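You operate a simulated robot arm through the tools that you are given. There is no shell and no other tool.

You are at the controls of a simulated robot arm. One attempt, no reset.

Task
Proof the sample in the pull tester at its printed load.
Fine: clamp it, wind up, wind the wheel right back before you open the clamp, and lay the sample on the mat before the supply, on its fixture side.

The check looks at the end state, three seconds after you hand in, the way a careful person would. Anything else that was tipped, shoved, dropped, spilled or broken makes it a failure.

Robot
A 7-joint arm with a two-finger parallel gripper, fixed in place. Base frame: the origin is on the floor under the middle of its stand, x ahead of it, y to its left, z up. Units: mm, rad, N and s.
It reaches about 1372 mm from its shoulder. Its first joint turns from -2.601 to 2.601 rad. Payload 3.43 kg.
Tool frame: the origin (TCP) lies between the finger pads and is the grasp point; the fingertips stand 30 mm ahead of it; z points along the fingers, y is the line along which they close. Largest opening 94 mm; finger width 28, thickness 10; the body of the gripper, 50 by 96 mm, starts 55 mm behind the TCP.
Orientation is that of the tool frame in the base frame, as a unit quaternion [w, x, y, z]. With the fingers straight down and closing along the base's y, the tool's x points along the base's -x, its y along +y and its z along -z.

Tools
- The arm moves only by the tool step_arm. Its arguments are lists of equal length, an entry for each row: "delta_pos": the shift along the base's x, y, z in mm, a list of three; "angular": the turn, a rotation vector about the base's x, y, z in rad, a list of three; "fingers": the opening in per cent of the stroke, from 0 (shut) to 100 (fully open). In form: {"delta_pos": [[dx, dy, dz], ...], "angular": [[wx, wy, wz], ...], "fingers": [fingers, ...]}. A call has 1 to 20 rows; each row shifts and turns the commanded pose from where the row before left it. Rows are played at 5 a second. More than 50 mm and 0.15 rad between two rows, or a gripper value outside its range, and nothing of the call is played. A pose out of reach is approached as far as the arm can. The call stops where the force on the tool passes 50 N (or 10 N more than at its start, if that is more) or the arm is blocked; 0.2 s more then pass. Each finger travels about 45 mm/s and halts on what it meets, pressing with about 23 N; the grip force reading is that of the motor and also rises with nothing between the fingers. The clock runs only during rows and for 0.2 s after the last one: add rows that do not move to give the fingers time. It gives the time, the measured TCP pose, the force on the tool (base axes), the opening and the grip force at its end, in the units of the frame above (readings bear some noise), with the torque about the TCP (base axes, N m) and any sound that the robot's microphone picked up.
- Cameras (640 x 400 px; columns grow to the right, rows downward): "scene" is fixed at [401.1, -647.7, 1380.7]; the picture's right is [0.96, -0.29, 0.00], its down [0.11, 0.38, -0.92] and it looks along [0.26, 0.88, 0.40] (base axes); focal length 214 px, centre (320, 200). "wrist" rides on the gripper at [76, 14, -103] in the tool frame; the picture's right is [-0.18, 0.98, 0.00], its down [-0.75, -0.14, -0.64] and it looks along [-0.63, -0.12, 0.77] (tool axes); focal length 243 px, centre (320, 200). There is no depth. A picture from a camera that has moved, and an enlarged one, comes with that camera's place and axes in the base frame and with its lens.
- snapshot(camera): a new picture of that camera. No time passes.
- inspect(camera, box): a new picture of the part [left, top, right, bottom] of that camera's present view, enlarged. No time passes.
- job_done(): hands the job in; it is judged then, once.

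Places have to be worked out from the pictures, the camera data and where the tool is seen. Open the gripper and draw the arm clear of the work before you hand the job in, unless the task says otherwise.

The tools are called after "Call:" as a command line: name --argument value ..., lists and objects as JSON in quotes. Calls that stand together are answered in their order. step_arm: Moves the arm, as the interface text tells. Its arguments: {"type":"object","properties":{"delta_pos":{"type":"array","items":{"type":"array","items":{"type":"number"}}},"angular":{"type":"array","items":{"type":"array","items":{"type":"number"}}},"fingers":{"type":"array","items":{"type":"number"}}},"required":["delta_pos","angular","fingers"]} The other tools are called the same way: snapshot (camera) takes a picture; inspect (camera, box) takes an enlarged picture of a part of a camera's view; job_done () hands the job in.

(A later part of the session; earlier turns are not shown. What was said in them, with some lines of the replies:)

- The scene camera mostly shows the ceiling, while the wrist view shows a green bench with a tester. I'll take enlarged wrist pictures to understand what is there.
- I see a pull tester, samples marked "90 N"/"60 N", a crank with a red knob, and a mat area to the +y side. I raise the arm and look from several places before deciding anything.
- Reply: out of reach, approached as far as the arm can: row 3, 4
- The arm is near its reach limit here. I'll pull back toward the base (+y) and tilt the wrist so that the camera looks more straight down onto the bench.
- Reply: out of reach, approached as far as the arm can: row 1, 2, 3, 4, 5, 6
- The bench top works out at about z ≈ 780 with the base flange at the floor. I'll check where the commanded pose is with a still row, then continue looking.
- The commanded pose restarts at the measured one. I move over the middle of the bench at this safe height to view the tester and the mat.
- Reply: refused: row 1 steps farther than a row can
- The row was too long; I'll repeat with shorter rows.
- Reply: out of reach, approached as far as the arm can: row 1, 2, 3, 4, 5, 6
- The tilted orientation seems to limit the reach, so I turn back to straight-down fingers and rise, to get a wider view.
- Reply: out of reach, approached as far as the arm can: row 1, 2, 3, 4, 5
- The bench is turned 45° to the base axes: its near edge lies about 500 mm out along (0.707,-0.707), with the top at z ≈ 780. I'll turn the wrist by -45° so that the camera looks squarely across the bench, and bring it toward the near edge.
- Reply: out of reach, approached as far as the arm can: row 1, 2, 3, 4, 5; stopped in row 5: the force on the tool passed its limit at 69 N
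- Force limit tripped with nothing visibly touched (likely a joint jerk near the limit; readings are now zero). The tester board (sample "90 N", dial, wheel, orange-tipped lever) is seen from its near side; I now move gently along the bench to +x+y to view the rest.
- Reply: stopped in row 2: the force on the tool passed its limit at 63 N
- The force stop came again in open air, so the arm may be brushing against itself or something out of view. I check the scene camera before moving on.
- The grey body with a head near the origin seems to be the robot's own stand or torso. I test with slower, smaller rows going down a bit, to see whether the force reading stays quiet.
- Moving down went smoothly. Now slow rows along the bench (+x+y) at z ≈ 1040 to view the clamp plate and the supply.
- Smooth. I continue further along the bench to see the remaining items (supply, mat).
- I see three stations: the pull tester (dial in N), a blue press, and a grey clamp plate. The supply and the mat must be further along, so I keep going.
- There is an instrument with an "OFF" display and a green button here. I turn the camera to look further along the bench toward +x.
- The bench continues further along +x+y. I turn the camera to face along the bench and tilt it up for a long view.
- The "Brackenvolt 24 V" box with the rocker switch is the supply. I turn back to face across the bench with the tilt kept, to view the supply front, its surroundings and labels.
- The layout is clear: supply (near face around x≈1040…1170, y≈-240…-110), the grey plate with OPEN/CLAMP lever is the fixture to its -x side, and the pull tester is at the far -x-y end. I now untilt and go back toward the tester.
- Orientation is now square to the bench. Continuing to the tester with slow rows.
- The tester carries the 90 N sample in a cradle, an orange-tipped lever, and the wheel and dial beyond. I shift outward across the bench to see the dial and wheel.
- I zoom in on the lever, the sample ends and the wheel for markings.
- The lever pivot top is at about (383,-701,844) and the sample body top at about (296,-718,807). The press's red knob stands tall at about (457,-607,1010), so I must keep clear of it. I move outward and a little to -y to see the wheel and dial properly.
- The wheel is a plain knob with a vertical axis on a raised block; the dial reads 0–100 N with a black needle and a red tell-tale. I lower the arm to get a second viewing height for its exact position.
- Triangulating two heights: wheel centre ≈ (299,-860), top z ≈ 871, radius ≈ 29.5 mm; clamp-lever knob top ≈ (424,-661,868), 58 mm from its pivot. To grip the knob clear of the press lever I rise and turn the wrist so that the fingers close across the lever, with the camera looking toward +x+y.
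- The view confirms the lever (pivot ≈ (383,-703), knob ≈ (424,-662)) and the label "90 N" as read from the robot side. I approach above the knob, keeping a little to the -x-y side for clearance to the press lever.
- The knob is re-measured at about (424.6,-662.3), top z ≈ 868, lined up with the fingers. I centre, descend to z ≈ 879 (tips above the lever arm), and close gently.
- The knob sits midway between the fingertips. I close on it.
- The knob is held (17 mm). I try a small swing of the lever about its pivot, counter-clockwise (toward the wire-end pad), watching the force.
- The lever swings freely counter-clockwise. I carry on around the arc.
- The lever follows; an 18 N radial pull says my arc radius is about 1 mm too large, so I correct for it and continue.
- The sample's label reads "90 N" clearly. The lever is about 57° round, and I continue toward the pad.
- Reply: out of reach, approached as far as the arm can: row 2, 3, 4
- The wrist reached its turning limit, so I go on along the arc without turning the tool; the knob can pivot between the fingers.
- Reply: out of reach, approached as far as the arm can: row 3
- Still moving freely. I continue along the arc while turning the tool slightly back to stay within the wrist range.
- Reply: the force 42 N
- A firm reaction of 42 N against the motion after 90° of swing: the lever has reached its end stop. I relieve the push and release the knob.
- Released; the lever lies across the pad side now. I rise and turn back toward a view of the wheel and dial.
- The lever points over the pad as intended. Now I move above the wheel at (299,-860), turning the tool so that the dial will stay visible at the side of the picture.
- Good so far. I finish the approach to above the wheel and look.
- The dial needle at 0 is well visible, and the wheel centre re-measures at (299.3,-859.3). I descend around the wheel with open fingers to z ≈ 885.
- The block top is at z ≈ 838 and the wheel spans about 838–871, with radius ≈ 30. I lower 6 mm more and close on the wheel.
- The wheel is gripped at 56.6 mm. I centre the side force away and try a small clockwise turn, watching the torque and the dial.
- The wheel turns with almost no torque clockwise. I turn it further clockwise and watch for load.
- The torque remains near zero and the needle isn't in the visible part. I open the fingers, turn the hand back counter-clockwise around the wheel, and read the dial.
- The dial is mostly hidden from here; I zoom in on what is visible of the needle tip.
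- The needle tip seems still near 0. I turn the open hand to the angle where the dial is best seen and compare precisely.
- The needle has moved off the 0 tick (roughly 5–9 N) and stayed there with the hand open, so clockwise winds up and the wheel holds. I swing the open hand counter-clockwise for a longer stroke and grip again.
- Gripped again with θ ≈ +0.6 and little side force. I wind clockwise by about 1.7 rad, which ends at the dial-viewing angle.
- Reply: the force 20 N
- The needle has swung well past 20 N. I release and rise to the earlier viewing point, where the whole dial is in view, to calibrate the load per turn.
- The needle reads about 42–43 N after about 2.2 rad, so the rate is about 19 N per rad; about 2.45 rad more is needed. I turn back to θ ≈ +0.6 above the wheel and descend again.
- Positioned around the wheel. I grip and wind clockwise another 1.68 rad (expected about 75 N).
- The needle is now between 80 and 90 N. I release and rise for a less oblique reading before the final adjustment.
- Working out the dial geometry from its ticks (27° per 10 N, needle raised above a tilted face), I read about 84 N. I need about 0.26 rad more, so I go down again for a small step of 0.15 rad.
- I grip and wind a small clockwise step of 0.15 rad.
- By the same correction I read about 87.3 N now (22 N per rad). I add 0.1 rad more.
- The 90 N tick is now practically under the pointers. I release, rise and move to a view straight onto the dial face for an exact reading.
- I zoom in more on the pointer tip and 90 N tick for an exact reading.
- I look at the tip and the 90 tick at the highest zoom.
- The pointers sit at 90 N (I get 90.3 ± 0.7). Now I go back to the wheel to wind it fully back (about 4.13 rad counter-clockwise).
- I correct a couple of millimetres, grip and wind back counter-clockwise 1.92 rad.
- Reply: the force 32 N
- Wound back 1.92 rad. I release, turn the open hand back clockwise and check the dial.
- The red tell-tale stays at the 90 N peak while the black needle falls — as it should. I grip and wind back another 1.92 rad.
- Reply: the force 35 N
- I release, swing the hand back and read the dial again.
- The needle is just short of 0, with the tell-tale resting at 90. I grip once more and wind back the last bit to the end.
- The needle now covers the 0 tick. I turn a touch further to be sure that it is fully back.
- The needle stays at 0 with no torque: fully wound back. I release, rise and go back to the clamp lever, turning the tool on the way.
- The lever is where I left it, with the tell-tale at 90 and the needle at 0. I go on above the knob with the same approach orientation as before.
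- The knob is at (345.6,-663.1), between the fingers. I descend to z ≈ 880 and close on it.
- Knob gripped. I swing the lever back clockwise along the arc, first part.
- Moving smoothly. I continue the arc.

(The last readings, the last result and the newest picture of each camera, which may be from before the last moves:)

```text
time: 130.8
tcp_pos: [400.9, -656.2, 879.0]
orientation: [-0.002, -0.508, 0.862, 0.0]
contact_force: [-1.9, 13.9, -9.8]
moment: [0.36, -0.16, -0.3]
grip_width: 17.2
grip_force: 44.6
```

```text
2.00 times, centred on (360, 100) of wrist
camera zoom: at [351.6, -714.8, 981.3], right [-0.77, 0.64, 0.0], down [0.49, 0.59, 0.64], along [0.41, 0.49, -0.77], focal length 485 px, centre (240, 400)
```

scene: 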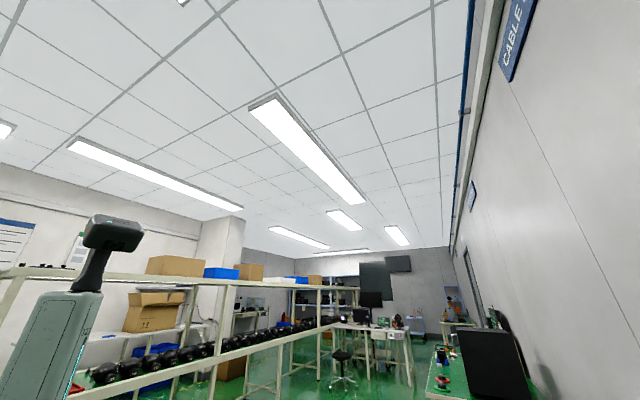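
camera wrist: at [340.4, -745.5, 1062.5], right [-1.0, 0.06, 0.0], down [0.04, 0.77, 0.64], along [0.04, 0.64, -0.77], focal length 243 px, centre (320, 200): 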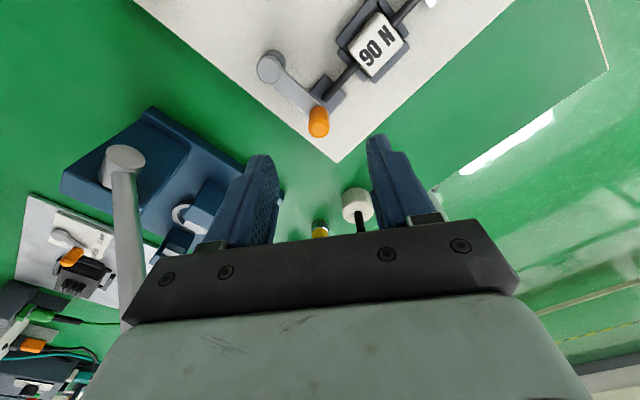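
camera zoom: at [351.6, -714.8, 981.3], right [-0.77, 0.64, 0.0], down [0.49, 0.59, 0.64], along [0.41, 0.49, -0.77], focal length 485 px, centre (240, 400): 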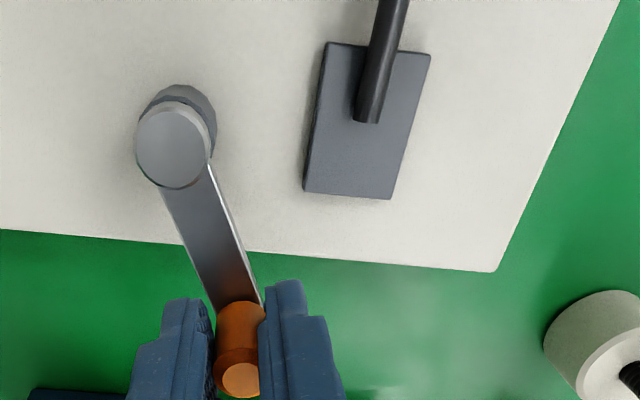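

A small outward force, so I add a little radius and finish the arc to the open stop.

Call:
step_arm --delta_pos '[[6.07, -1.9, 0], [5.74, -2.9, 0], [5.31, -3.78, 0], [4.6, -4.2, 0], [0, 0, 0]]' --angular '[[0, 0, -0.0704], [0, 0, -0.0704], [0, 0, -0.0704], [0, 0, -0.0704], [0, 0, 0]]' --fingers '[0, 0, 0, 0, 0]'

Call:
inspect --camera "wrist" --box '[200, 0, 520, 200]'

```text
time: 132.0
tcp_pos: [421.2, -668.6, 879.5]
orientation: [-0.002, -0.382, 0.924, 0.001]
contact_force: [-20.3, 14.0, -4.1]
moment: [-0.13, -0.03, 0.14]
grip_width: 17.0
grip_force: 45.2
```

```text
2.00 times, centred on (360, 100) of wrist
camera zoom: at [357.3, -711.1, 981.7], right [-0.56, 0.83, 0.0], down [0.64, 0.43, 0.64], along [0.53, 0.36, -0.77], focal length 485 px, centre (240, 400)
```

zoom: 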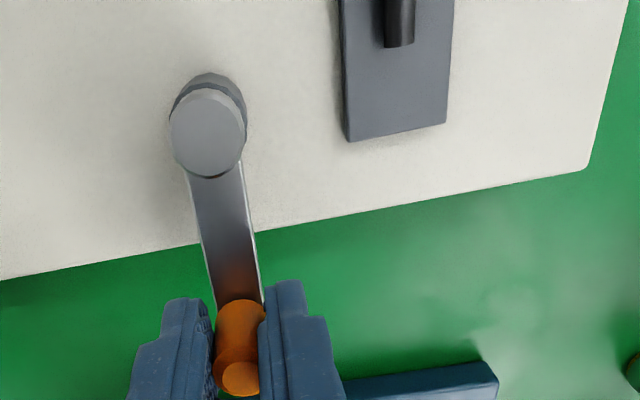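

The reaction of about 25 N at the original lever position shows it is at its open stop. I relieve, release and rise.

Call:
step_arm --delta_pos '[[-1.2, 0.9, 0], [0, 0, 0], [0, 0, 0], [0, 0, 0], [0, 0, 18], [0, 0, 20], [0, 0, 20], [0, 0, 20], [0, 0, 20], [0, 0, 20], [0, 0, 0]]' --angular '[[0, 0, 0], [0, 0, 0], [0, 0, 0], [0, 0, 0], [0, 0, 0], [0, 0, 0], [0, 0, 0], [0, 0, 0], [0, 0, 0], [0, 0, 0], [0, 0, 0]]' --fingers '[0, 20, 45, 60, 60, 60, 60, 80, 95, 95, 95]'

Call:
snapshot --camera "wrist"

Call:
inspect --camera "wrist" --box '[200, 0, 520, 200]'

```text
time: 134.4
tcp_pos: [421.5, -669.4, 998.4]
orientation: [-0.003, -0.383, 0.924, 0.0]
contact_force: [-0.5, 0.3, -1.4]
moment: [0.03, -0.02, -0.01]
grip_width: 89.4
grip_force: 0.0
```

```text
taken
camera wrist: at [357.2, -710.8, 1099.7], right [-0.56, 0.83, 0.0], down [0.64, 0.43, 0.64], along [0.53, 0.36, -0.77], focal length 243 px, centre (320, 200)
```

wrist: 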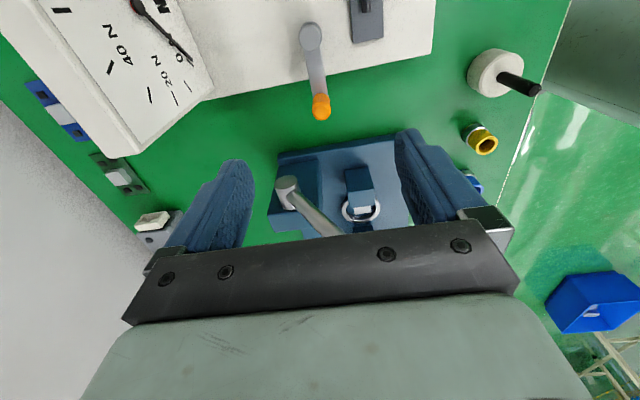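

```text
2.00 times, centred on (360, 100) of wrist
camera zoom: at [357.2, -710.8, 1099.7], right [-0.56, 0.83, 0.0], down [0.64, 0.43, 0.64], along [0.53, 0.36, -0.77], focal length 485 px, centre (240, 400)
```

zoom: 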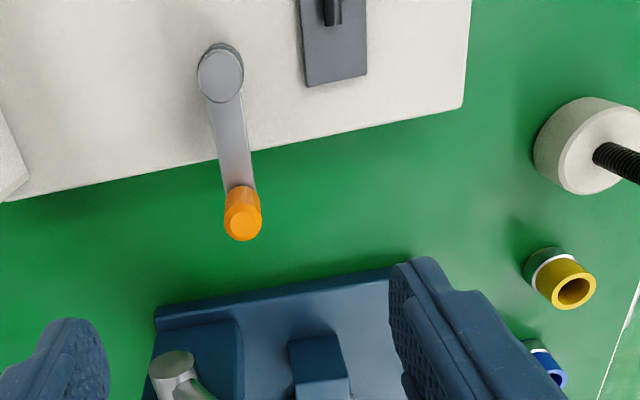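

The clamp is open. Next I go above the sample, keeping this tool angle so that the fingers close across its body (across the wire).

Call:
step_arm --delta_pos '[[-15.7, -6.1, -3], [-15.7, -6.1, -3], [-15.7, -6.1, -3], [-15.7, -6.1, -3], [-15.7, -6.1, -3], [-15.7, -6.1, -3], [-15.7, -6.1, -3], [-15.7, -6.1, -3], [0, 0, 0]]' --angular '[[0, 0, 0], [0, 0, 0], [0, 0, 0], [0, 0, 0], [0, 0, 0], [0, 0, 0], [0, 0, 0], [0, 0, 0], [0, 0, 0]]' --fingers '[95, 95, 95, 95, 95, 95, 95, 95, 95]'

Call:
snapshot --camera "wrist"

Call:
inspect --camera "wrist" --box '[200, 0, 440, 200]'

```text
time: 136.4
tcp_pos: [295.2, -714.6, 973.5]
orientation: [-0.002, -0.381, 0.924, 0.0]
contact_force: [-0.2, 0.3, 0.0]
moment: [0.01, 0.01, 0.0]
grip_width: 89.5
grip_force: 0.0
```

```text
taken
camera wrist: at [230.3, -758.0, 1075.3], right [-0.56, 0.83, 0.0], down [0.64, 0.43, 0.64], along [0.53, 0.36, -0.77], focal length 243 px, centre (320, 200)
```

wrist: 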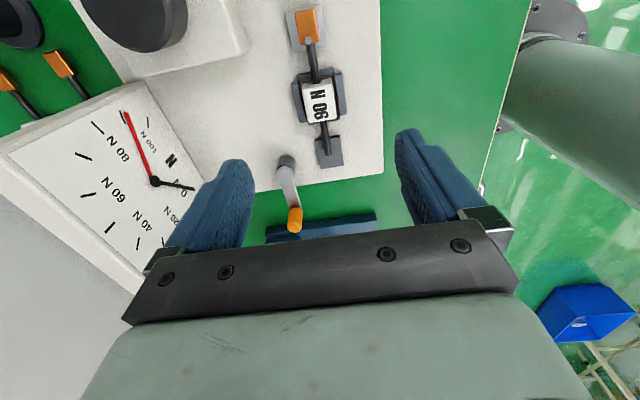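

```text
2.00 times, centred on (320, 100) of wrist
camera zoom: at [230.3, -758.0, 1075.3], right [-0.56, 0.83, 0.0], down [0.64, 0.43, 0.64], along [0.53, 0.36, -0.77], focal length 485 px, centre (320, 400)
```

zoom: 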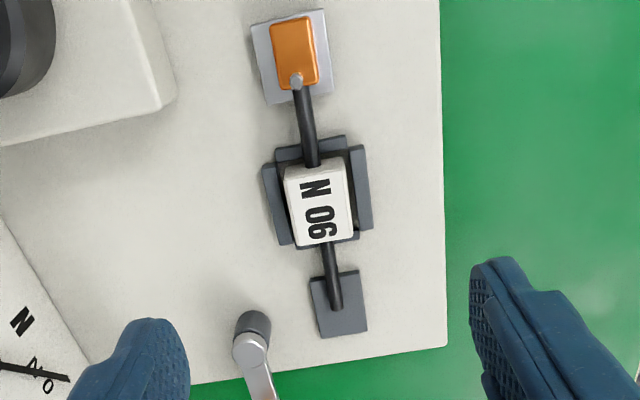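

The sample body re-measures at about (295,-714), top z ≈ 822, roughly 29 mm across; the fences reach z ≈ 811. I descend with open fingers for a closer look.

Call:
step_arm --delta_pos '[[0, 0, -16], [0, 0, -16], [0, 0, -16], [0, 0, -16], [0, 0, -13], [0, 0, 0]]' --angular '[[0, 0, 0], [0, 0, 0], [0, 0, 0], [0, 0, 0], [0, 0, 0], [0, 0, 0]]' --fingers '[95, 95, 90, 80, 75, 75]'

Call:
snapshot --camera "wrist"

Call:
inspect --camera "wrist" --box '[200, 20, 440, 220]'

```text
time: 137.8
tcp_pos: [294.7, -716.0, 896.8]
orientation: [-0.001, -0.382, 0.924, 0.0]
contact_force: [-0.4, -1.2, 0.3]
moment: [0.01, -0.02, 0.01]
grip_width: 70.7
grip_force: 0.0
```

```text
taken
camera wrist: at [230.9, -758.5, 999.3], right [-0.56, 0.83, 0.0], down [0.64, 0.43, 0.64], along [0.53, 0.36, -0.77], focal length 243 px, centre (320, 200)
```

wrist: 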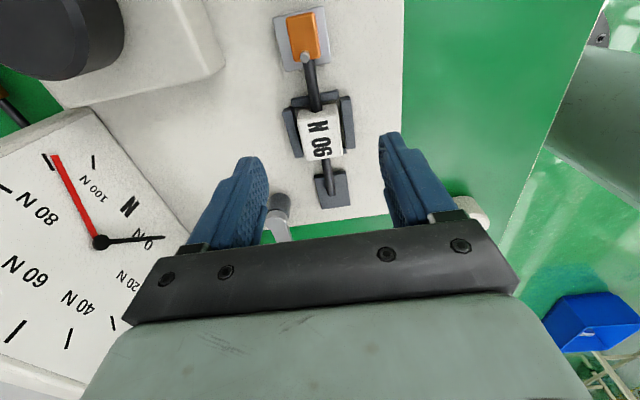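

```text
2.00 times, centred on (320, 120) of wrist
camera zoom: at [230.9, -758.5, 999.3], right [-0.56, 0.83, 0.0], down [0.64, 0.43, 0.64], along [0.53, 0.36, -0.77], focal length 485 px, centre (320, 360)
```

zoom: 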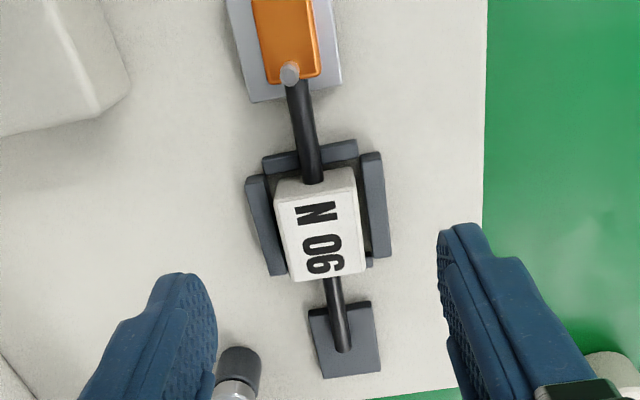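

The body is centred between the fingers; its top works out at z ≈ 825 with the fences slightly lower. I descend to z ≈ 850 (tips ≈ 820) and close; the width will tell whether I have the body (≈29) or the fences (≈50).

Call:
step_arm --delta_pos '[[0.3, 2.0, -12], [0, 0, -12], [0, 0, -12], [0, 0, -10], [0, 0, 0], [0, 0, 0], [0, 0, 0], [0, 0, 0]]' --angular '[[0, 0, 0], [0, 0, 0], [0, 0, 0], [0, 0, 0], [0, 0, 0], [0, 0, 0], [0, 0, 0], [0, 0, 0]]' --fingers '[75, 75, 75, 75, 75, 55, 35, 20]'

Call:
snapshot --camera "wrist"

Call:
inspect --camera "wrist" --box '[220, 60, 420, 220]'

```text
time: 139.6
tcp_pos: [295.3, -714.6, 850.1]
orientation: [-0.002, -0.382, 0.924, 0.0]
contact_force: [0.5, 0.0, 0.0]
moment: [0.01, 0.02, 0.01]
grip_width: 28.9
grip_force: 22.5
```

```text
taken
camera wrist: at [231.9, -756.9, 952.6], right [-0.56, 0.83, 0.0], down [0.64, 0.43, 0.64], along [0.53, 0.36, -0.77], focal length 243 px, centre (320, 200)
```

wrist: 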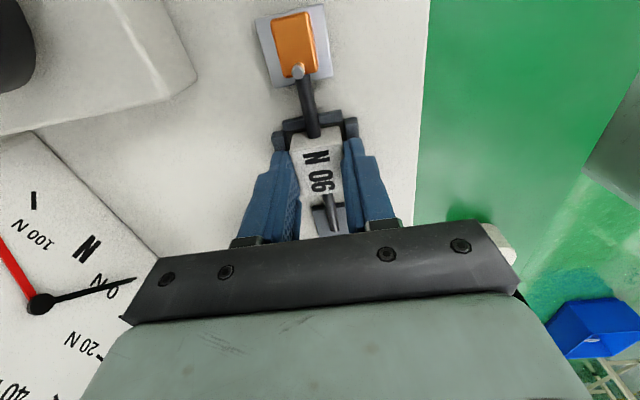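

```text
2.50 times, centred on (320, 140) of wrist
camera zoom: at [231.9, -756.9, 952.6], right [-0.56, 0.83, 0.0], down [0.64, 0.43, 0.64], along [0.53, 0.36, -0.77], focal length 606 px, centre (320, 350)
```

zoom: 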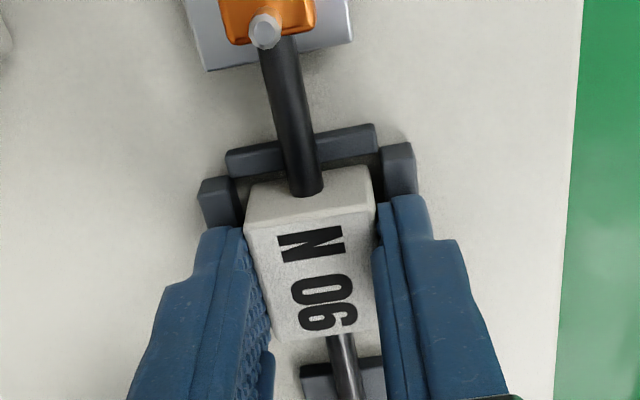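

I have the body at 28.9 mm. I tighten the grip and lift straight up slowly.

Call:
step_arm --delta_pos '[[0, 0, 0], [0, 0, 0], [0, 0, 4], [0, 0, 4], [0, 0, 4], [0, 0, 4], [0, 0, 4], [0, 0, 0]]' --angular '[[0, 0, 0], [0, 0, 0], [0, 0, 0], [0, 0, 0], [0, 0, 0], [0, 0, 0], [0, 0, 0], [0, 0, 0]]' --fingers '[0, 0, 0, 0, 0, 0, 0, 0]'

Call:
snapshot --camera "wrist"

Call:
inspect --camera "wrist" --box '[220, 20, 420, 220]'

```text
time: 141.4
tcp_pos: [295.9, -714.3, 871.0]
orientation: [-0.002, -0.382, 0.924, -0.001]
contact_force: [-0.1, 0.3, -0.9]
moment: [0.02, 0.02, 0.0]
grip_width: 29.1
grip_force: 22.9
```

```text
taken
camera wrist: at [231.9, -756.7, 972.4], right [-0.56, 0.83, 0.0], down [0.64, 0.43, 0.64], along [0.53, 0.36, -0.77], focal length 243 px, centre (320, 200)
```

wrist: 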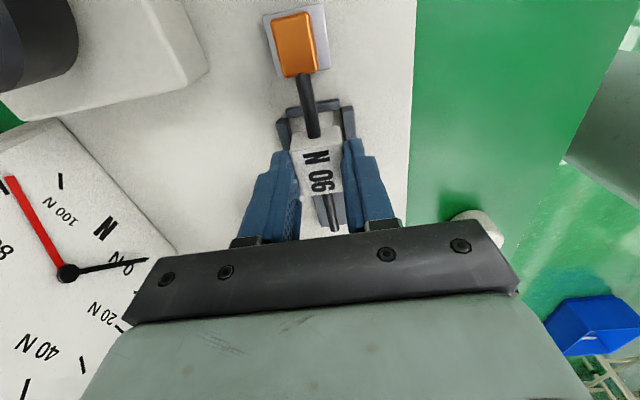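

```text
2.00 times, centred on (320, 120) of wrist
camera zoom: at [231.9, -756.7, 972.4], right [-0.56, 0.83, 0.0], down [0.64, 0.43, 0.64], along [0.53, 0.36, -0.77], focal length 485 px, centre (320, 360)
```

zoom: 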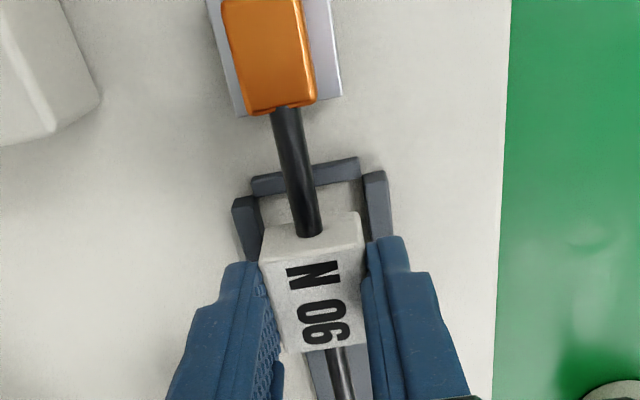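

The sample came up cleanly with the body held at 29 mm. I lift further to a safe travel height.

Call:
step_arm --delta_pos '[[0, 0, 8], [0, 0, 12], [0, 0, 12], [0, 0, 12], [0, 0, 12], [0, 0, 12], [0, 0, 12], [0, 0, 12], [0, 0, 12], [0, 0, 12], [0, 0, 12], [0, 0, 12], [0, 0, 12], [0, 0, 12], [0, 0, 0]]' --angular '[[0, 0, 0], [0, 0, 0], [0, 0, 0], [0, 0, 0], [0, 0, 0], [0, 0, 0], [0, 0, 0], [0, 0, 0], [0, 0, 0], [0, 0, 0], [0, 0, 0], [0, 0, 0], [0, 0, 0], [0, 0, 0], [0, 0, 0]]' --fingers '[0, 0, 0, 0, 0, 0, 0, 0, 0, 0, 0, 0, 0, 0, 0]'

Call:
snapshot --camera "wrist"

Call:
inspect --camera "wrist" --box '[160, 0, 420, 240]'

```text
time: 144.6
tcp_pos: [296.5, -714.8, 1034.1]
orientation: [-0.002, -0.382, 0.924, -0.001]
contact_force: [0.5, 0.1, -0.7]
moment: [0.03, 0.03, 0.0]
grip_width: 29.1
grip_force: 22.9
```

```text
taken
camera wrist: at [232.5, -757.1, 1136.4], right [-0.56, 0.83, 0.0], down [0.64, 0.43, 0.64], along [0.53, 0.36, -0.77], focal length 243 px, centre (320, 200)
```

wrist: 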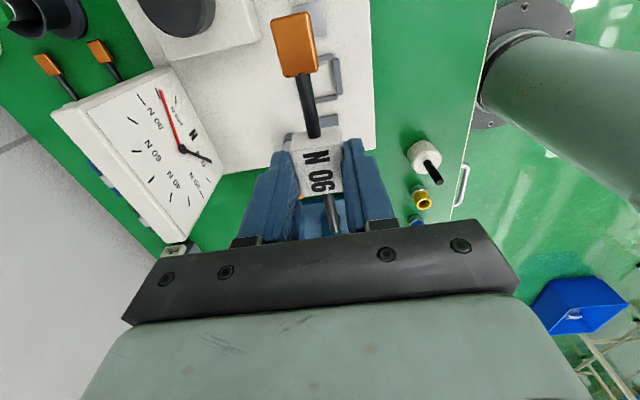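

```text
1.67 times, centred on (290, 120) of wrist
camera zoom: at [232.5, -757.1, 1136.4], right [-0.56, 0.83, 0.0], down [0.64, 0.43, 0.64], along [0.53, 0.36, -0.77], focal length 404 px, centre (370, 333)
```

zoom: 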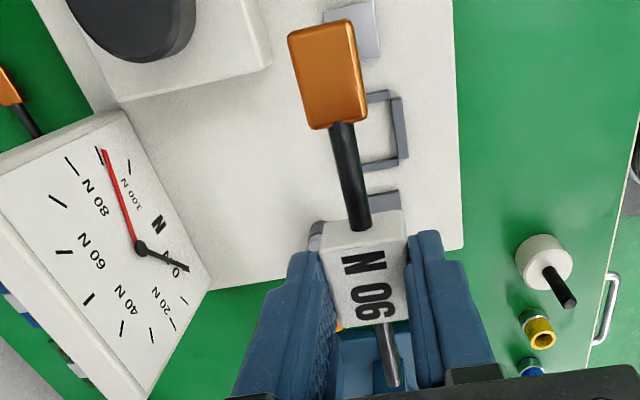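

The sample is held firmly. I carry it first toward the robot side, then along the bench at a safe distance from the press lever.

Call:
step_arm --delta_pos '[[-1.1, 12, 2], [-1.1, 17, 2], [-1.1, 17, 2], [-1.1, 17, 2], [-1.1, 17, 2], [-1.1, 17, 2], [10, 10, 0], [13, 13, 0], [13, 13, 0], [13, 13, 0], [13, 13, 0], [13, 13, 0], [13, 13, 0], [13, 13, 0], [13, 13, 0], [13, 13, 0], [13, 13, 0], [13, 13, 0], [10, 10, 0], [0, 0, 0]]' --angular '[[0, 0, 0], [0, 0, 0], [0, 0, 0], [0, 0, 0], [0, 0, 0], [0, 0, 0], [0, 0, 0], [0, 0, 0], [0, 0, 0], [0, 0, 0], [0, 0, 0], [0, 0, 0], [0, 0, 0], [0, 0, 0], [0, 0, 0], [0, 0, 0], [0, 0, 0], [0, 0, 0], [0, 0, 0], [0, 0, 0]]' --fingers '[0, 0, 0, 0, 0, 0, 0, 0, 0, 0, 0, 0, 0, 0, 0, 0, 0, 0, 0, 0]'

Call:
snapshot --camera "wrist"

```text
time: 148.8
tcp_pos: [452.9, -456.4, 1046.0]
orientation: [-0.002, -0.382, 0.924, 0.0]
contact_force: [-1.3, 0.5, -0.4]
moment: [0.05, 0.0, 0.0]
grip_width: 29.2
grip_force: 23.1
```

```text
taken
camera wrist: at [388.9, -497.4, 1148.8], right [-0.56, 0.83, 0.0], down [0.64, 0.43, 0.64], along [0.53, 0.36, -0.77], focal length 243 px, centre (320, 200)
```

wrist: 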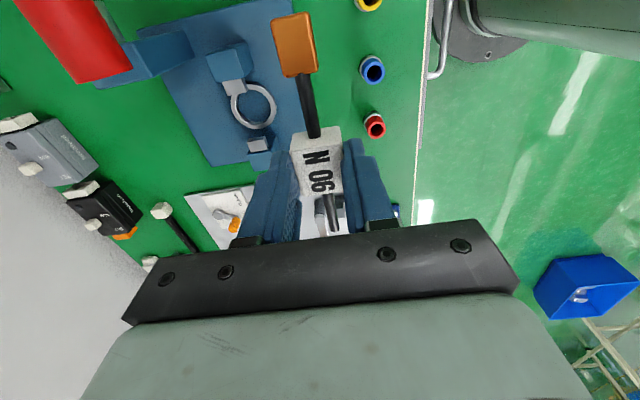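

Clear of the press. I continue along the bench, turning the sample by -90° so that it will lie along the bench depth.

Call:
step_arm --delta_pos '[[10, 10, 0], [13.5, 13.5, 0], [13.5, 13.5, 0], [13.5, 13.5, 0], [13.5, 13.5, 0], [13.5, 13.5, 0], [13.5, 13.5, 0], [13.5, 13.5, 0], [13.5, 13.5, 0], [13.5, 13.5, 0], [13.5, 13.5, 0], [13.5, 13.5, 0], [13.5, 13.5, 0], [13.5, 13.5, 0], [13.5, 13.5, 0], [13.5, 13.5, 0], [13.5, 13.5, 0], [10, 10, 0], [0, 0, 0]]' --angular '[[0, 0, -0.1], [0, 0, -0.112], [0, 0, -0.112], [0, 0, -0.112], [0, 0, -0.112], [0, 0, -0.112], [0, 0, -0.112], [0, 0, -0.112], [0, 0, -0.112], [0, 0, -0.112], [0, 0, -0.112], [0, 0, -0.112], [0, 0, -0.112], [0, 0, -0.112], [0, 0, 0], [0, 0, 0], [0, 0, 0], [0, 0, 0], [0, 0, 0]]' --fingers '[0, 0, 0, 0, 0, 0, 0, 0, 0, 0, 0, 0, 0, 0, 0, 0, 0, 0, 0]'

Call:
snapshot --camera "wrist"

```text
time: 152.8
tcp_pos: [689.1, -219.1, 1046.5]
orientation: [-0.002, 0.377, 0.926, 0.001]
contact_force: [0.2, -0.8, -0.5]
moment: [-0.03, 0.01, 0.03]
grip_width: 29.1
grip_force: 23.2
```

```text
taken
camera wrist: at [644.0, -153.5, 1149.0], right [0.82, 0.57, 0.0], down [0.44, -0.63, 0.64], along [0.37, -0.52, -0.77], focal length 243 px, centre (320, 200)
```

wrist: 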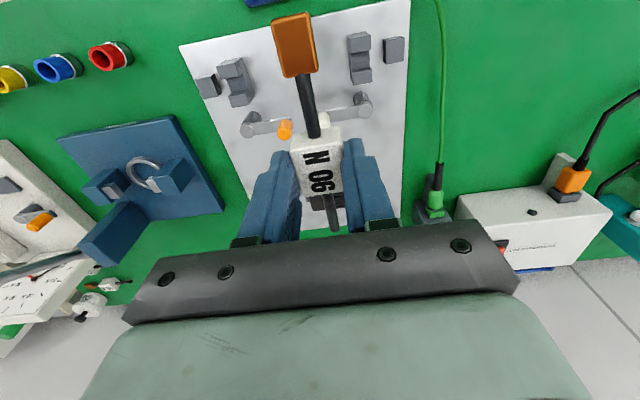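

The sample is over the fixture plate. From here I place the supply's near face at about r = 900 (x≈1030–1170, y≈-240…-105 line), the green earth lead at l ≈ 500 and free green mat between them. I carry the sample to a spot before the supply, on the half nearer the fixture: about (979,-131).

Call:
step_arm --delta_pos '[[14, 4.3, 0], [18, 5.5, 0], [18, 5.5, 0], [18, 5.5, 0], [18, 5.5, 0], [18, 5.5, 0], [18, 5.5, 0], [18, 5.5, 0], [18, 5.5, 0], [18, 5.5, 0], [18, 5.5, 0], [18, 5.5, 0], [18, 5.5, 0], [18, 5.5, 0], [18, 5.5, 0], [14, 4.3, 0], [10, 2.7, 0], [0, 0, 0]]' --angular '[[0, 0, 0], [0, 0, 0], [0, 0, 0], [0, 0, 0], [0, 0, 0], [0, 0, 0], [0, 0, 0], [0, 0, 0], [0, 0, 0], [0, 0, 0], [0, 0, 0], [0, 0, 0], [0, 0, 0], [0, 0, 0], [0, 0, 0], [0, 0, 0], [0, 0, 0], [0, 0, 0]]' --fingers '[0, 0, 0, 0, 0, 0, 0, 0, 0, 0, 0, 0, 0, 0, 0, 0, 0, 0]'

Call:
snapshot --camera "wrist"

Call:
inspect --camera "wrist" --box '[160, 0, 480, 240]'

```text
time: 156.6
tcp_pos: [977.8, -130.6, 1046.9]
orientation: [-0.002, 0.376, 0.927, 0.001]
contact_force: [0.3, -0.5, -0.4]
moment: [0.03, -0.02, 0.01]
grip_width: 29.3
grip_force: 22.8
```

```text
taken
camera wrist: at [933.2, -66.3, 1148.9], right [0.82, 0.57, 0.0], down [0.44, -0.63, 0.64], along [0.37, -0.52, -0.77], focal length 243 px, centre (320, 200)
```

wrist: 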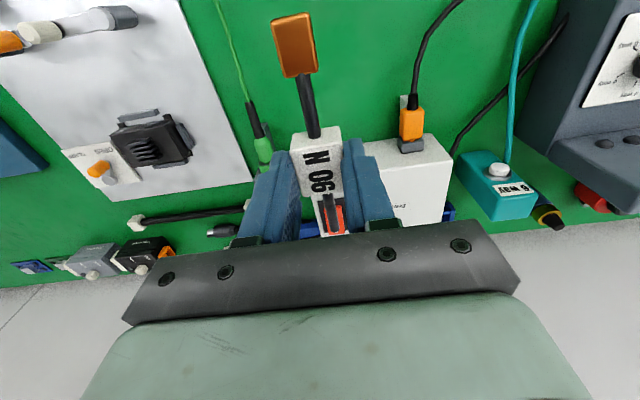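

```text
1.67 times, centred on (320, 120) of wrist
camera zoom: at [933.2, -66.3, 1148.9], right [0.82, 0.57, 0.0], down [0.44, -0.63, 0.64], along [0.37, -0.52, -0.77], focal length 404 px, centre (320, 333)
```

zoom: 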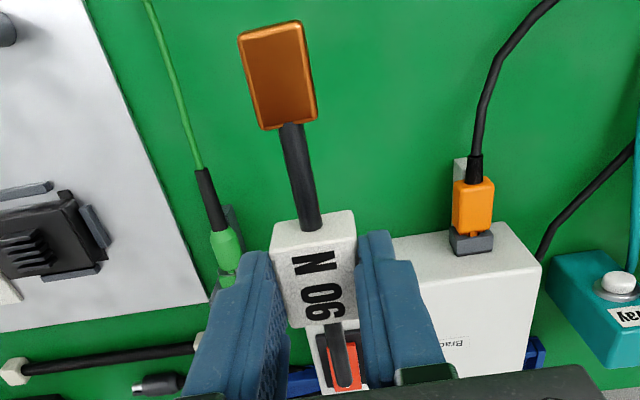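

The supply spans l ≈ 566–776 with its front at r ≈ 909; the earth lead is at l ≈ 490–510 and the black lead at l ≈ 744. I shift to l ≈ 585 (the fixture side of the free mat before the supply) and descend toward the mat.

Call:
step_arm --delta_pos '[[-9.5, -9.5, -10], [0, 0, -16], [0, 0, -18], [0, 0, -18], [0, 0, -18], [0, 0, -18], [0, 0, -18], [0, 0, -18], [0, 0, -18], [0, 0, -18], [0, 0, -10], [0, 0, 0]]' --angular '[[0, 0, -0.014], [0, 0, 0], [0, 0, 0], [0, 0, 0], [0, 0, 0], [0, 0, 0], [0, 0, 0], [0, 0, 0], [0, 0, 0], [0, 0, 0], [0, 0, 0], [0, 0, 0]]' --fingers '[0, 0, 0, 0, 0, 0, 0, 0, 0, 0, 0, 0]'

Call:
snapshot --camera "wrist"

Call:
inspect --camera "wrist" --box '[160, 0, 480, 240]'

```text
time: 159.2
tcp_pos: [968.7, -140.0, 866.2]
orientation: [-0.001, 0.384, 0.923, 0.002]
contact_force: [-0.7, 0.1, 0.1]
moment: [-0.01, 0.0, 0.0]
grip_width: 29.1
grip_force: 22.8
```

```text
taken
camera wrist: at [924.7, -75.4, 968.1], right [0.83, 0.56, 0.0], down [0.43, -0.64, 0.64], along [0.36, -0.53, -0.77], focal length 243 px, centre (320, 200)
```

wrist: 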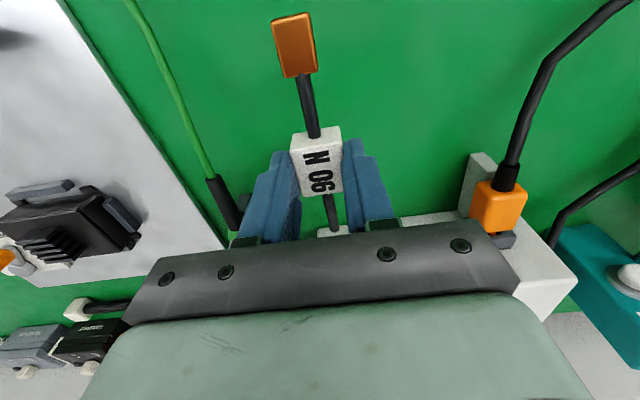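

```text
1.67 times, centred on (320, 120) of wrist
camera zoom: at [924.7, -75.4, 968.1], right [0.83, 0.56, 0.0], down [0.43, -0.64, 0.64], along [0.36, -0.53, -0.77], focal length 404 px, centre (320, 333)
```

zoom: 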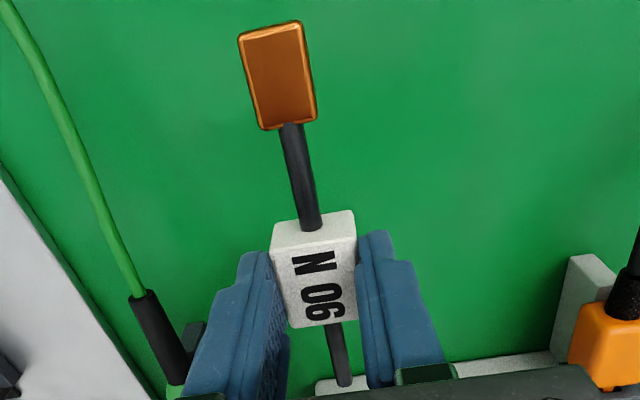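

All clear around: the earth plug sleeve is about 45 mm from the finger. I lower in small steps toward contact.

Call:
step_arm --delta_pos '[[0, 0, -4], [0, 0, -4], [0, 0, -4], [0, 0, -4], [0, 0, -4], [0, 0, -2], [0, 0, 0]]' --angular '[[0, 0, 0], [0, 0, 0], [0, 0, 0], [0, 0, 0], [0, 0, 0], [0, 0, 0], [0, 0, 0]]' --fingers '[0, 0, 0, 0, 0, 0, 0]'

Call:
inspect --camera "wrist" --box '[160, 0, 480, 240]'

```text
time: 160.8
tcp_pos: [968.4, -139.9, 844.1]
orientation: [-0.001, 0.383, 0.924, 0.002]
contact_force: [0.2, 0.1, -0.1]
moment: [-0.02, -0.02, -0.01]
grip_width: 29.0
grip_force: 22.9
```

```text
1.67 times, centred on (320, 120) of wrist
camera zoom: at [924.6, -75.1, 946.4], right [0.83, 0.56, 0.0], down [0.43, -0.64, 0.64], along [0.36, -0.53, -0.77], focal length 404 px, centre (320, 333)
```

zoom: 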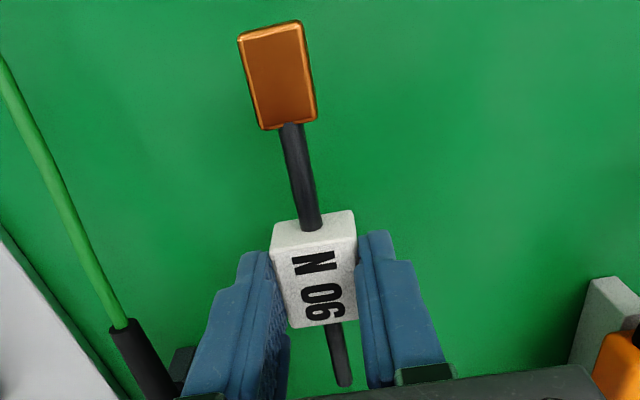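

No contact yet at 844. Continuing in 2 mm steps.

Call:
step_arm --delta_pos '[[0, 0, -2], [0, 0, -2], [0, 0, -2], [0, 0, -2], [0, 0, -2], [0, 0, 0]]' --angular '[[0, 0, 0], [0, 0, 0], [0, 0, 0], [0, 0, 0], [0, 0, 0], [0, 0, 0]]' --fingers '[0, 0, 0, 0, 0, 0]'

Call:
inspect --camera "wrist" --box '[160, 0, 480, 240]'

```text
time: 162.2
tcp_pos: [969.1, -140.4, 833.1]
orientation: [-0.002, 0.383, 0.924, 0.002]
contact_force: [0.6, 0.1, -0.2]
moment: [-0.03, 0.02, -0.01]
grip_width: 28.9
grip_force: 22.8
```

```text
1.67 times, centred on (320, 120) of wrist
camera zoom: at [924.6, -75.1, 935.8], right [0.83, 0.56, 0.0], down [0.43, -0.64, 0.64], along [0.36, -0.53, -0.77], focal length 404 px, centre (320, 333)
```

zoom: 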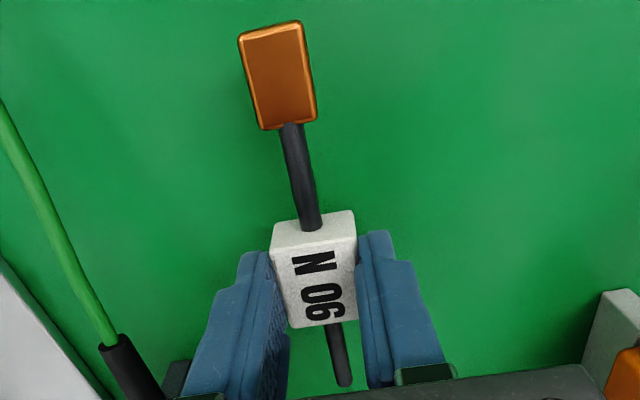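

Still free at 833. I continue.

Call:
step_arm --delta_pos '[[0, 0, -2], [0, 0, -2], [0, 0, -2], [0, 0, -2], [0, 0, 0]]' --angular '[[0, 0, 0], [0, 0, 0], [0, 0, 0], [0, 0, 0], [0, 0, 0]]' --fingers '[0, 0, 0, 0, 0]'

Call:
inspect --camera "wrist" --box '[160, 0, 480, 240]'

```text
time: 163.4
tcp_pos: [968.8, -140.3, 825.2]
orientation: [-0.002, 0.384, 0.923, 0.002]
contact_force: [0.3, -0.2, -0.1]
moment: [0.0, 0.02, 0.0]
grip_width: 29.1
grip_force: 22.7
```

```text
1.67 times, centred on (320, 120) of wrist
camera zoom: at [924.2, -75.1, 927.6], right [0.83, 0.56, 0.0], down [0.43, -0.64, 0.64], along [0.36, -0.53, -0.77], focal length 404 px, centre (320, 333)
```

zoom: 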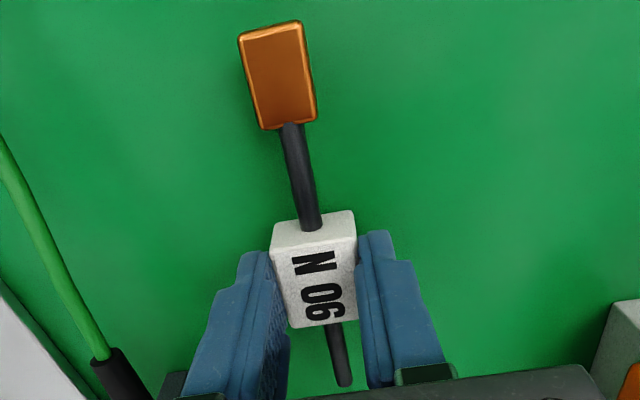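

Still no contact. Further small steps.

Call:
step_arm --delta_pos '[[0, 0, -1.5], [0, 0, -1.5], [0, 0, -1.5], [0, 0, 0]]' --angular '[[0, 0, 0], [0, 0, 0], [0, 0, 0], [0, 0, 0]]' --fingers '[0, 0, 0, 0]'

Call:
step_arm --delta_pos '[[0, 0, -1.5], [0, 0, -1.5], [0, 0, 0]]' --angular '[[0, 0, 0], [0, 0, 0], [0, 0, 0]]' --fingers '[0, 0, 0]'

```text
time: 164.4
tcp_pos: [969.0, -139.0, 822.0]
orientation: [-0.002, 0.383, 0.924, 0.002]
contact_force: [0.1, -0.4, 0.2]
moment: [-0.01, -0.03, -0.03]
grip_width: 28.9
grip_force: 22.8
```

```text
time: 165.2
tcp_pos: [969.1, -140.2, 819.8]
orientation: [-0.002, 0.384, 0.923, 0.002]
contact_force: [-2.1, 4.0, 21.9]
moment: [0.12, 0.09, 0.01]
grip_width: 29.1
grip_force: 22.7
```

Contact: 22 N upward at z ≈ 819.5. I ease back 1.5 mm so that the sample just rests, then check.

Call:
step_arm --delta_pos '[[0, 0, 1.2], [0, 0, 0]]' --angular '[[0, 0, 0], [0, 0, 0]]' --fingers '[0, 0]'

Call:
snapshot --camera "wrist"

```text
time: 165.8
tcp_pos: [969.5, -141.5, 820.0]
orientation: [-0.001, 0.383, 0.924, 0.002]
contact_force: [-1.2, 2.3, 12.2]
moment: [0.09, 0.02, 0.01]
grip_width: 28.7
grip_force: 22.4
```

```text
taken
camera wrist: at [924.8, -75.4, 921.8], right [0.83, 0.56, 0.0], down [0.43, -0.64, 0.64], along [0.36, -0.53, -0.77], focal length 243 px, centre (320, 200)
```

wrist: 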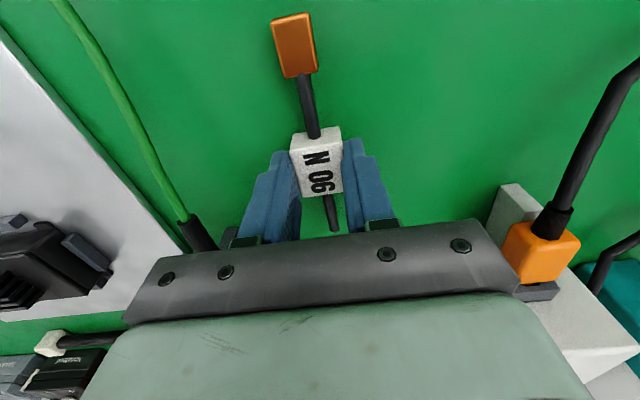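

A residual 12 N remains; I ease a bit more, then open the fingers moderately.

Call:
step_arm --delta_pos '[[0, 0, 0.8], [0, 0, 0], [0, 0, 0], [0, 0, 0], [0, 0, 0]]' --angular '[[0, 0, 0], [0, 0, 0], [0, 0, 0], [0, 0, 0], [0, 0, 0]]' --fingers '[0, 0, 35, 50, 50]'

Call:
inspect --camera "wrist" --box '[160, 0, 480, 240]'

```text
time: 167.0
tcp_pos: [968.9, -140.6, 819.8]
orientation: [-0.002, 0.383, 0.924, 0.002]
contact_force: [0.0, -0.4, -0.4]
moment: [-0.02, 0.03, 0.01]
grip_width: 46.9
grip_force: 0.2
```

```text
1.67 times, centred on (320, 120) of wrist
camera zoom: at [924.9, -75.4, 922.1], right [0.83, 0.56, 0.0], down [0.43, -0.64, 0.64], along [0.36, -0.53, -0.77], focal length 404 px, centre (320, 333)
```

zoom: 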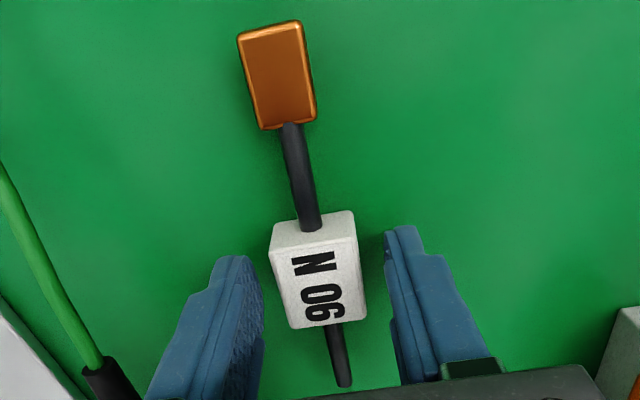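

The sample is free and lying on the mat. I rise straight up.

Call:
step_arm --delta_pos '[[0, 0, 6], [0, 0, 10], [0, 0, 14], [0, 0, 16], [0, 0, 18], [0, 0, 18], [0, 0, 18], [0, 0, 18], [0, 0, 18], [0, 0, 18], [0, 0, 18], [0, 0, 18], [0, 0, 0]]' --angular '[[0, 0, 0], [0, 0, 0], [0, 0, 0], [0, 0, 0], [0, 0, 0], [0, 0, 0], [0, 0, 0], [0, 0, 0], [0, 0, 0], [0, 0, 0], [0, 0, 0], [0, 0, 0], [0, 0, 0]]' --fingers '[50, 50, 50, 50, 50, 50, 50, 70, 95, 95, 95, 95, 95]'

Call:
snapshot --camera "wrist"

Call:
inspect --camera "wrist" --box '[160, 0, 480, 200]'

```text
time: 169.8
tcp_pos: [968.8, -139.7, 1009.7]
orientation: [-0.002, 0.384, 0.924, 0.002]
contact_force: [0.6, -0.7, 0.6]
moment: [-0.03, 0.02, -0.01]
grip_width: 89.5
grip_force: 0.1
```

```text
taken
camera wrist: at [925.4, -75.2, 1112.6], right [0.83, 0.56, 0.0], down [0.43, -0.64, 0.64], along [0.36, -0.53, -0.77], focal length 243 px, centre (320, 200)
```

wrist: 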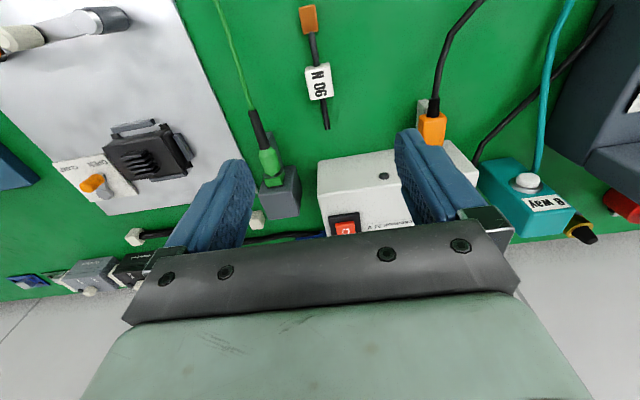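

```text
2.00 times, centred on (320, 100) of wrist
camera zoom: at [925.4, -75.2, 1112.6], right [0.83, 0.56, 0.0], down [0.43, -0.64, 0.64], along [0.36, -0.53, -0.77], focal length 485 px, centre (320, 400)
```

zoom: 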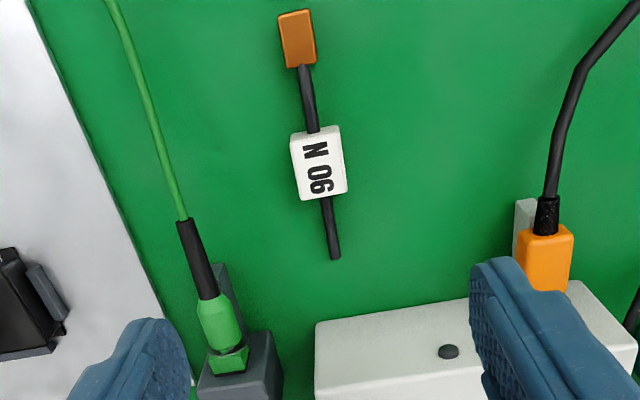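

The sample lies flat on the green mat directly before the supply, at its fixture-side end, clear of the leads. I draw the arm back toward the near edge, away from the work, and take a last look.

Call:
step_arm --delta_pos '[[-12, 14, 5], [-12, 14, 5], [-12, 14, 5], [-12, 14, 5], [-12, 14, 5], [-12, 14, 5], [-12, 14, 5], [-12, 14, 5], [-12, 14, 5], [-12, 14, 5], [0, 0, 0]]' --angular '[[0, 0, 0], [0, 0, 0], [0, 0, 0], [0, 0, 0], [0, 0, 0], [0, 0, 0], [0, 0, 0], [0, 0, 0], [0, 0, 0], [0, 0, 0], [0, 0, 0]]' --fingers '[100, 100, 100, 100, 100, 100, 100, 100, 100, 100, 100]'

Call:
snapshot --camera "wrist"

Call:
inspect --camera "wrist" --box '[200, 20, 520, 220]'

```text
time: 172.2
tcp_pos: [847.3, 0.0, 1060.2]
orientation: [-0.001, 0.384, 0.923, 0.001]
contact_force: [0.5, -0.5, 0.7]
moment: [0.05, 0.02, 0.01]
grip_width: 94.1
grip_force: 0.0
```

```text
taken
camera wrist: at [804.2, 64.4, 1163.2], right [0.83, 0.56, 0.0], down [0.43, -0.64, 0.64], along [0.36, -0.53, -0.77], focal length 243 px, centre (320, 200)
```

wrist: 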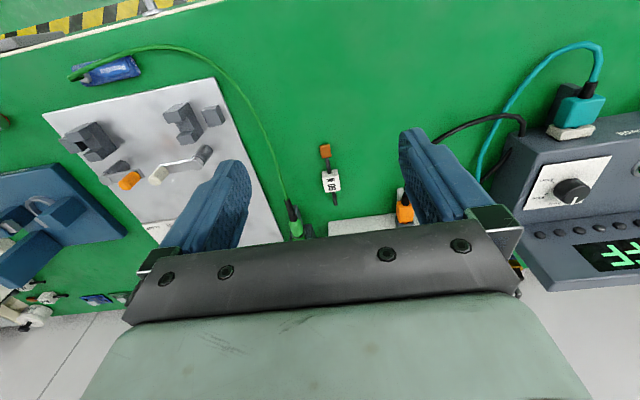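

```text
2.00 times, centred on (360, 120) of wrist
camera zoom: at [804.2, 64.4, 1163.2], right [0.83, 0.56, 0.0], down [0.43, -0.64, 0.64], along [0.36, -0.53, -0.77], focal length 485 px, centre (240, 360)
```

zoom: 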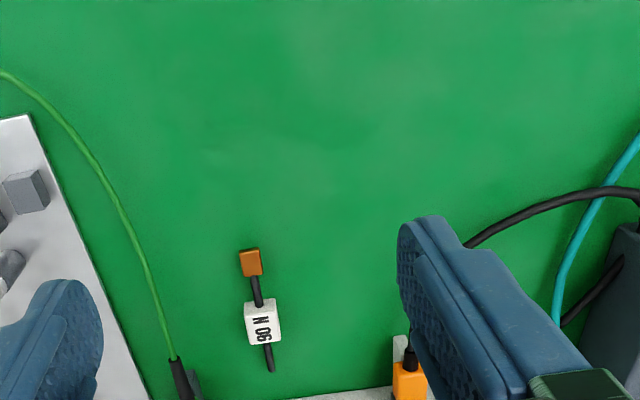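

Everything is in place: the tell-tale is at 90 N, the wheel is wound back to 0, the clamp is open, the sample is on the mat before the supply on the fixture side, and the gripper is open and clear. I hand the job in.

Call:
job_done

```text
The job is handed in.
```

I pulled the 90 N sample in the tester to its printed load, laid it on the mat, and handed the job in. I have not seen the check's result.

- **Load:** I clamped the sample and wound the wheel until the dial read about 90 N. My reading was 90.3, give or take about 0.7 N. The red tell-tale stayed at 90 afterwards.
- **Release:** I wound the wheel back until the needle was at 0, and only then swung the clamp lever open to its stop.
- **Sample:** It lies flat on the green mat in front of the 24 V supply, at the end nearer the fixture plate, between the green earth lead and the black lead. I took "on its fixture side" to mean that end of the supply, and "the mat" to mean the green bench surface. No separate mat was visible.
- **Arm:** The gripper is open and drawn back toward the near edge of the bench.

Early on, two moves stopped on force readings of 69 N and 63 N with nothing visibly near the gripper. I never confirmed the cause. I saw nothing tipped or moved in later views.
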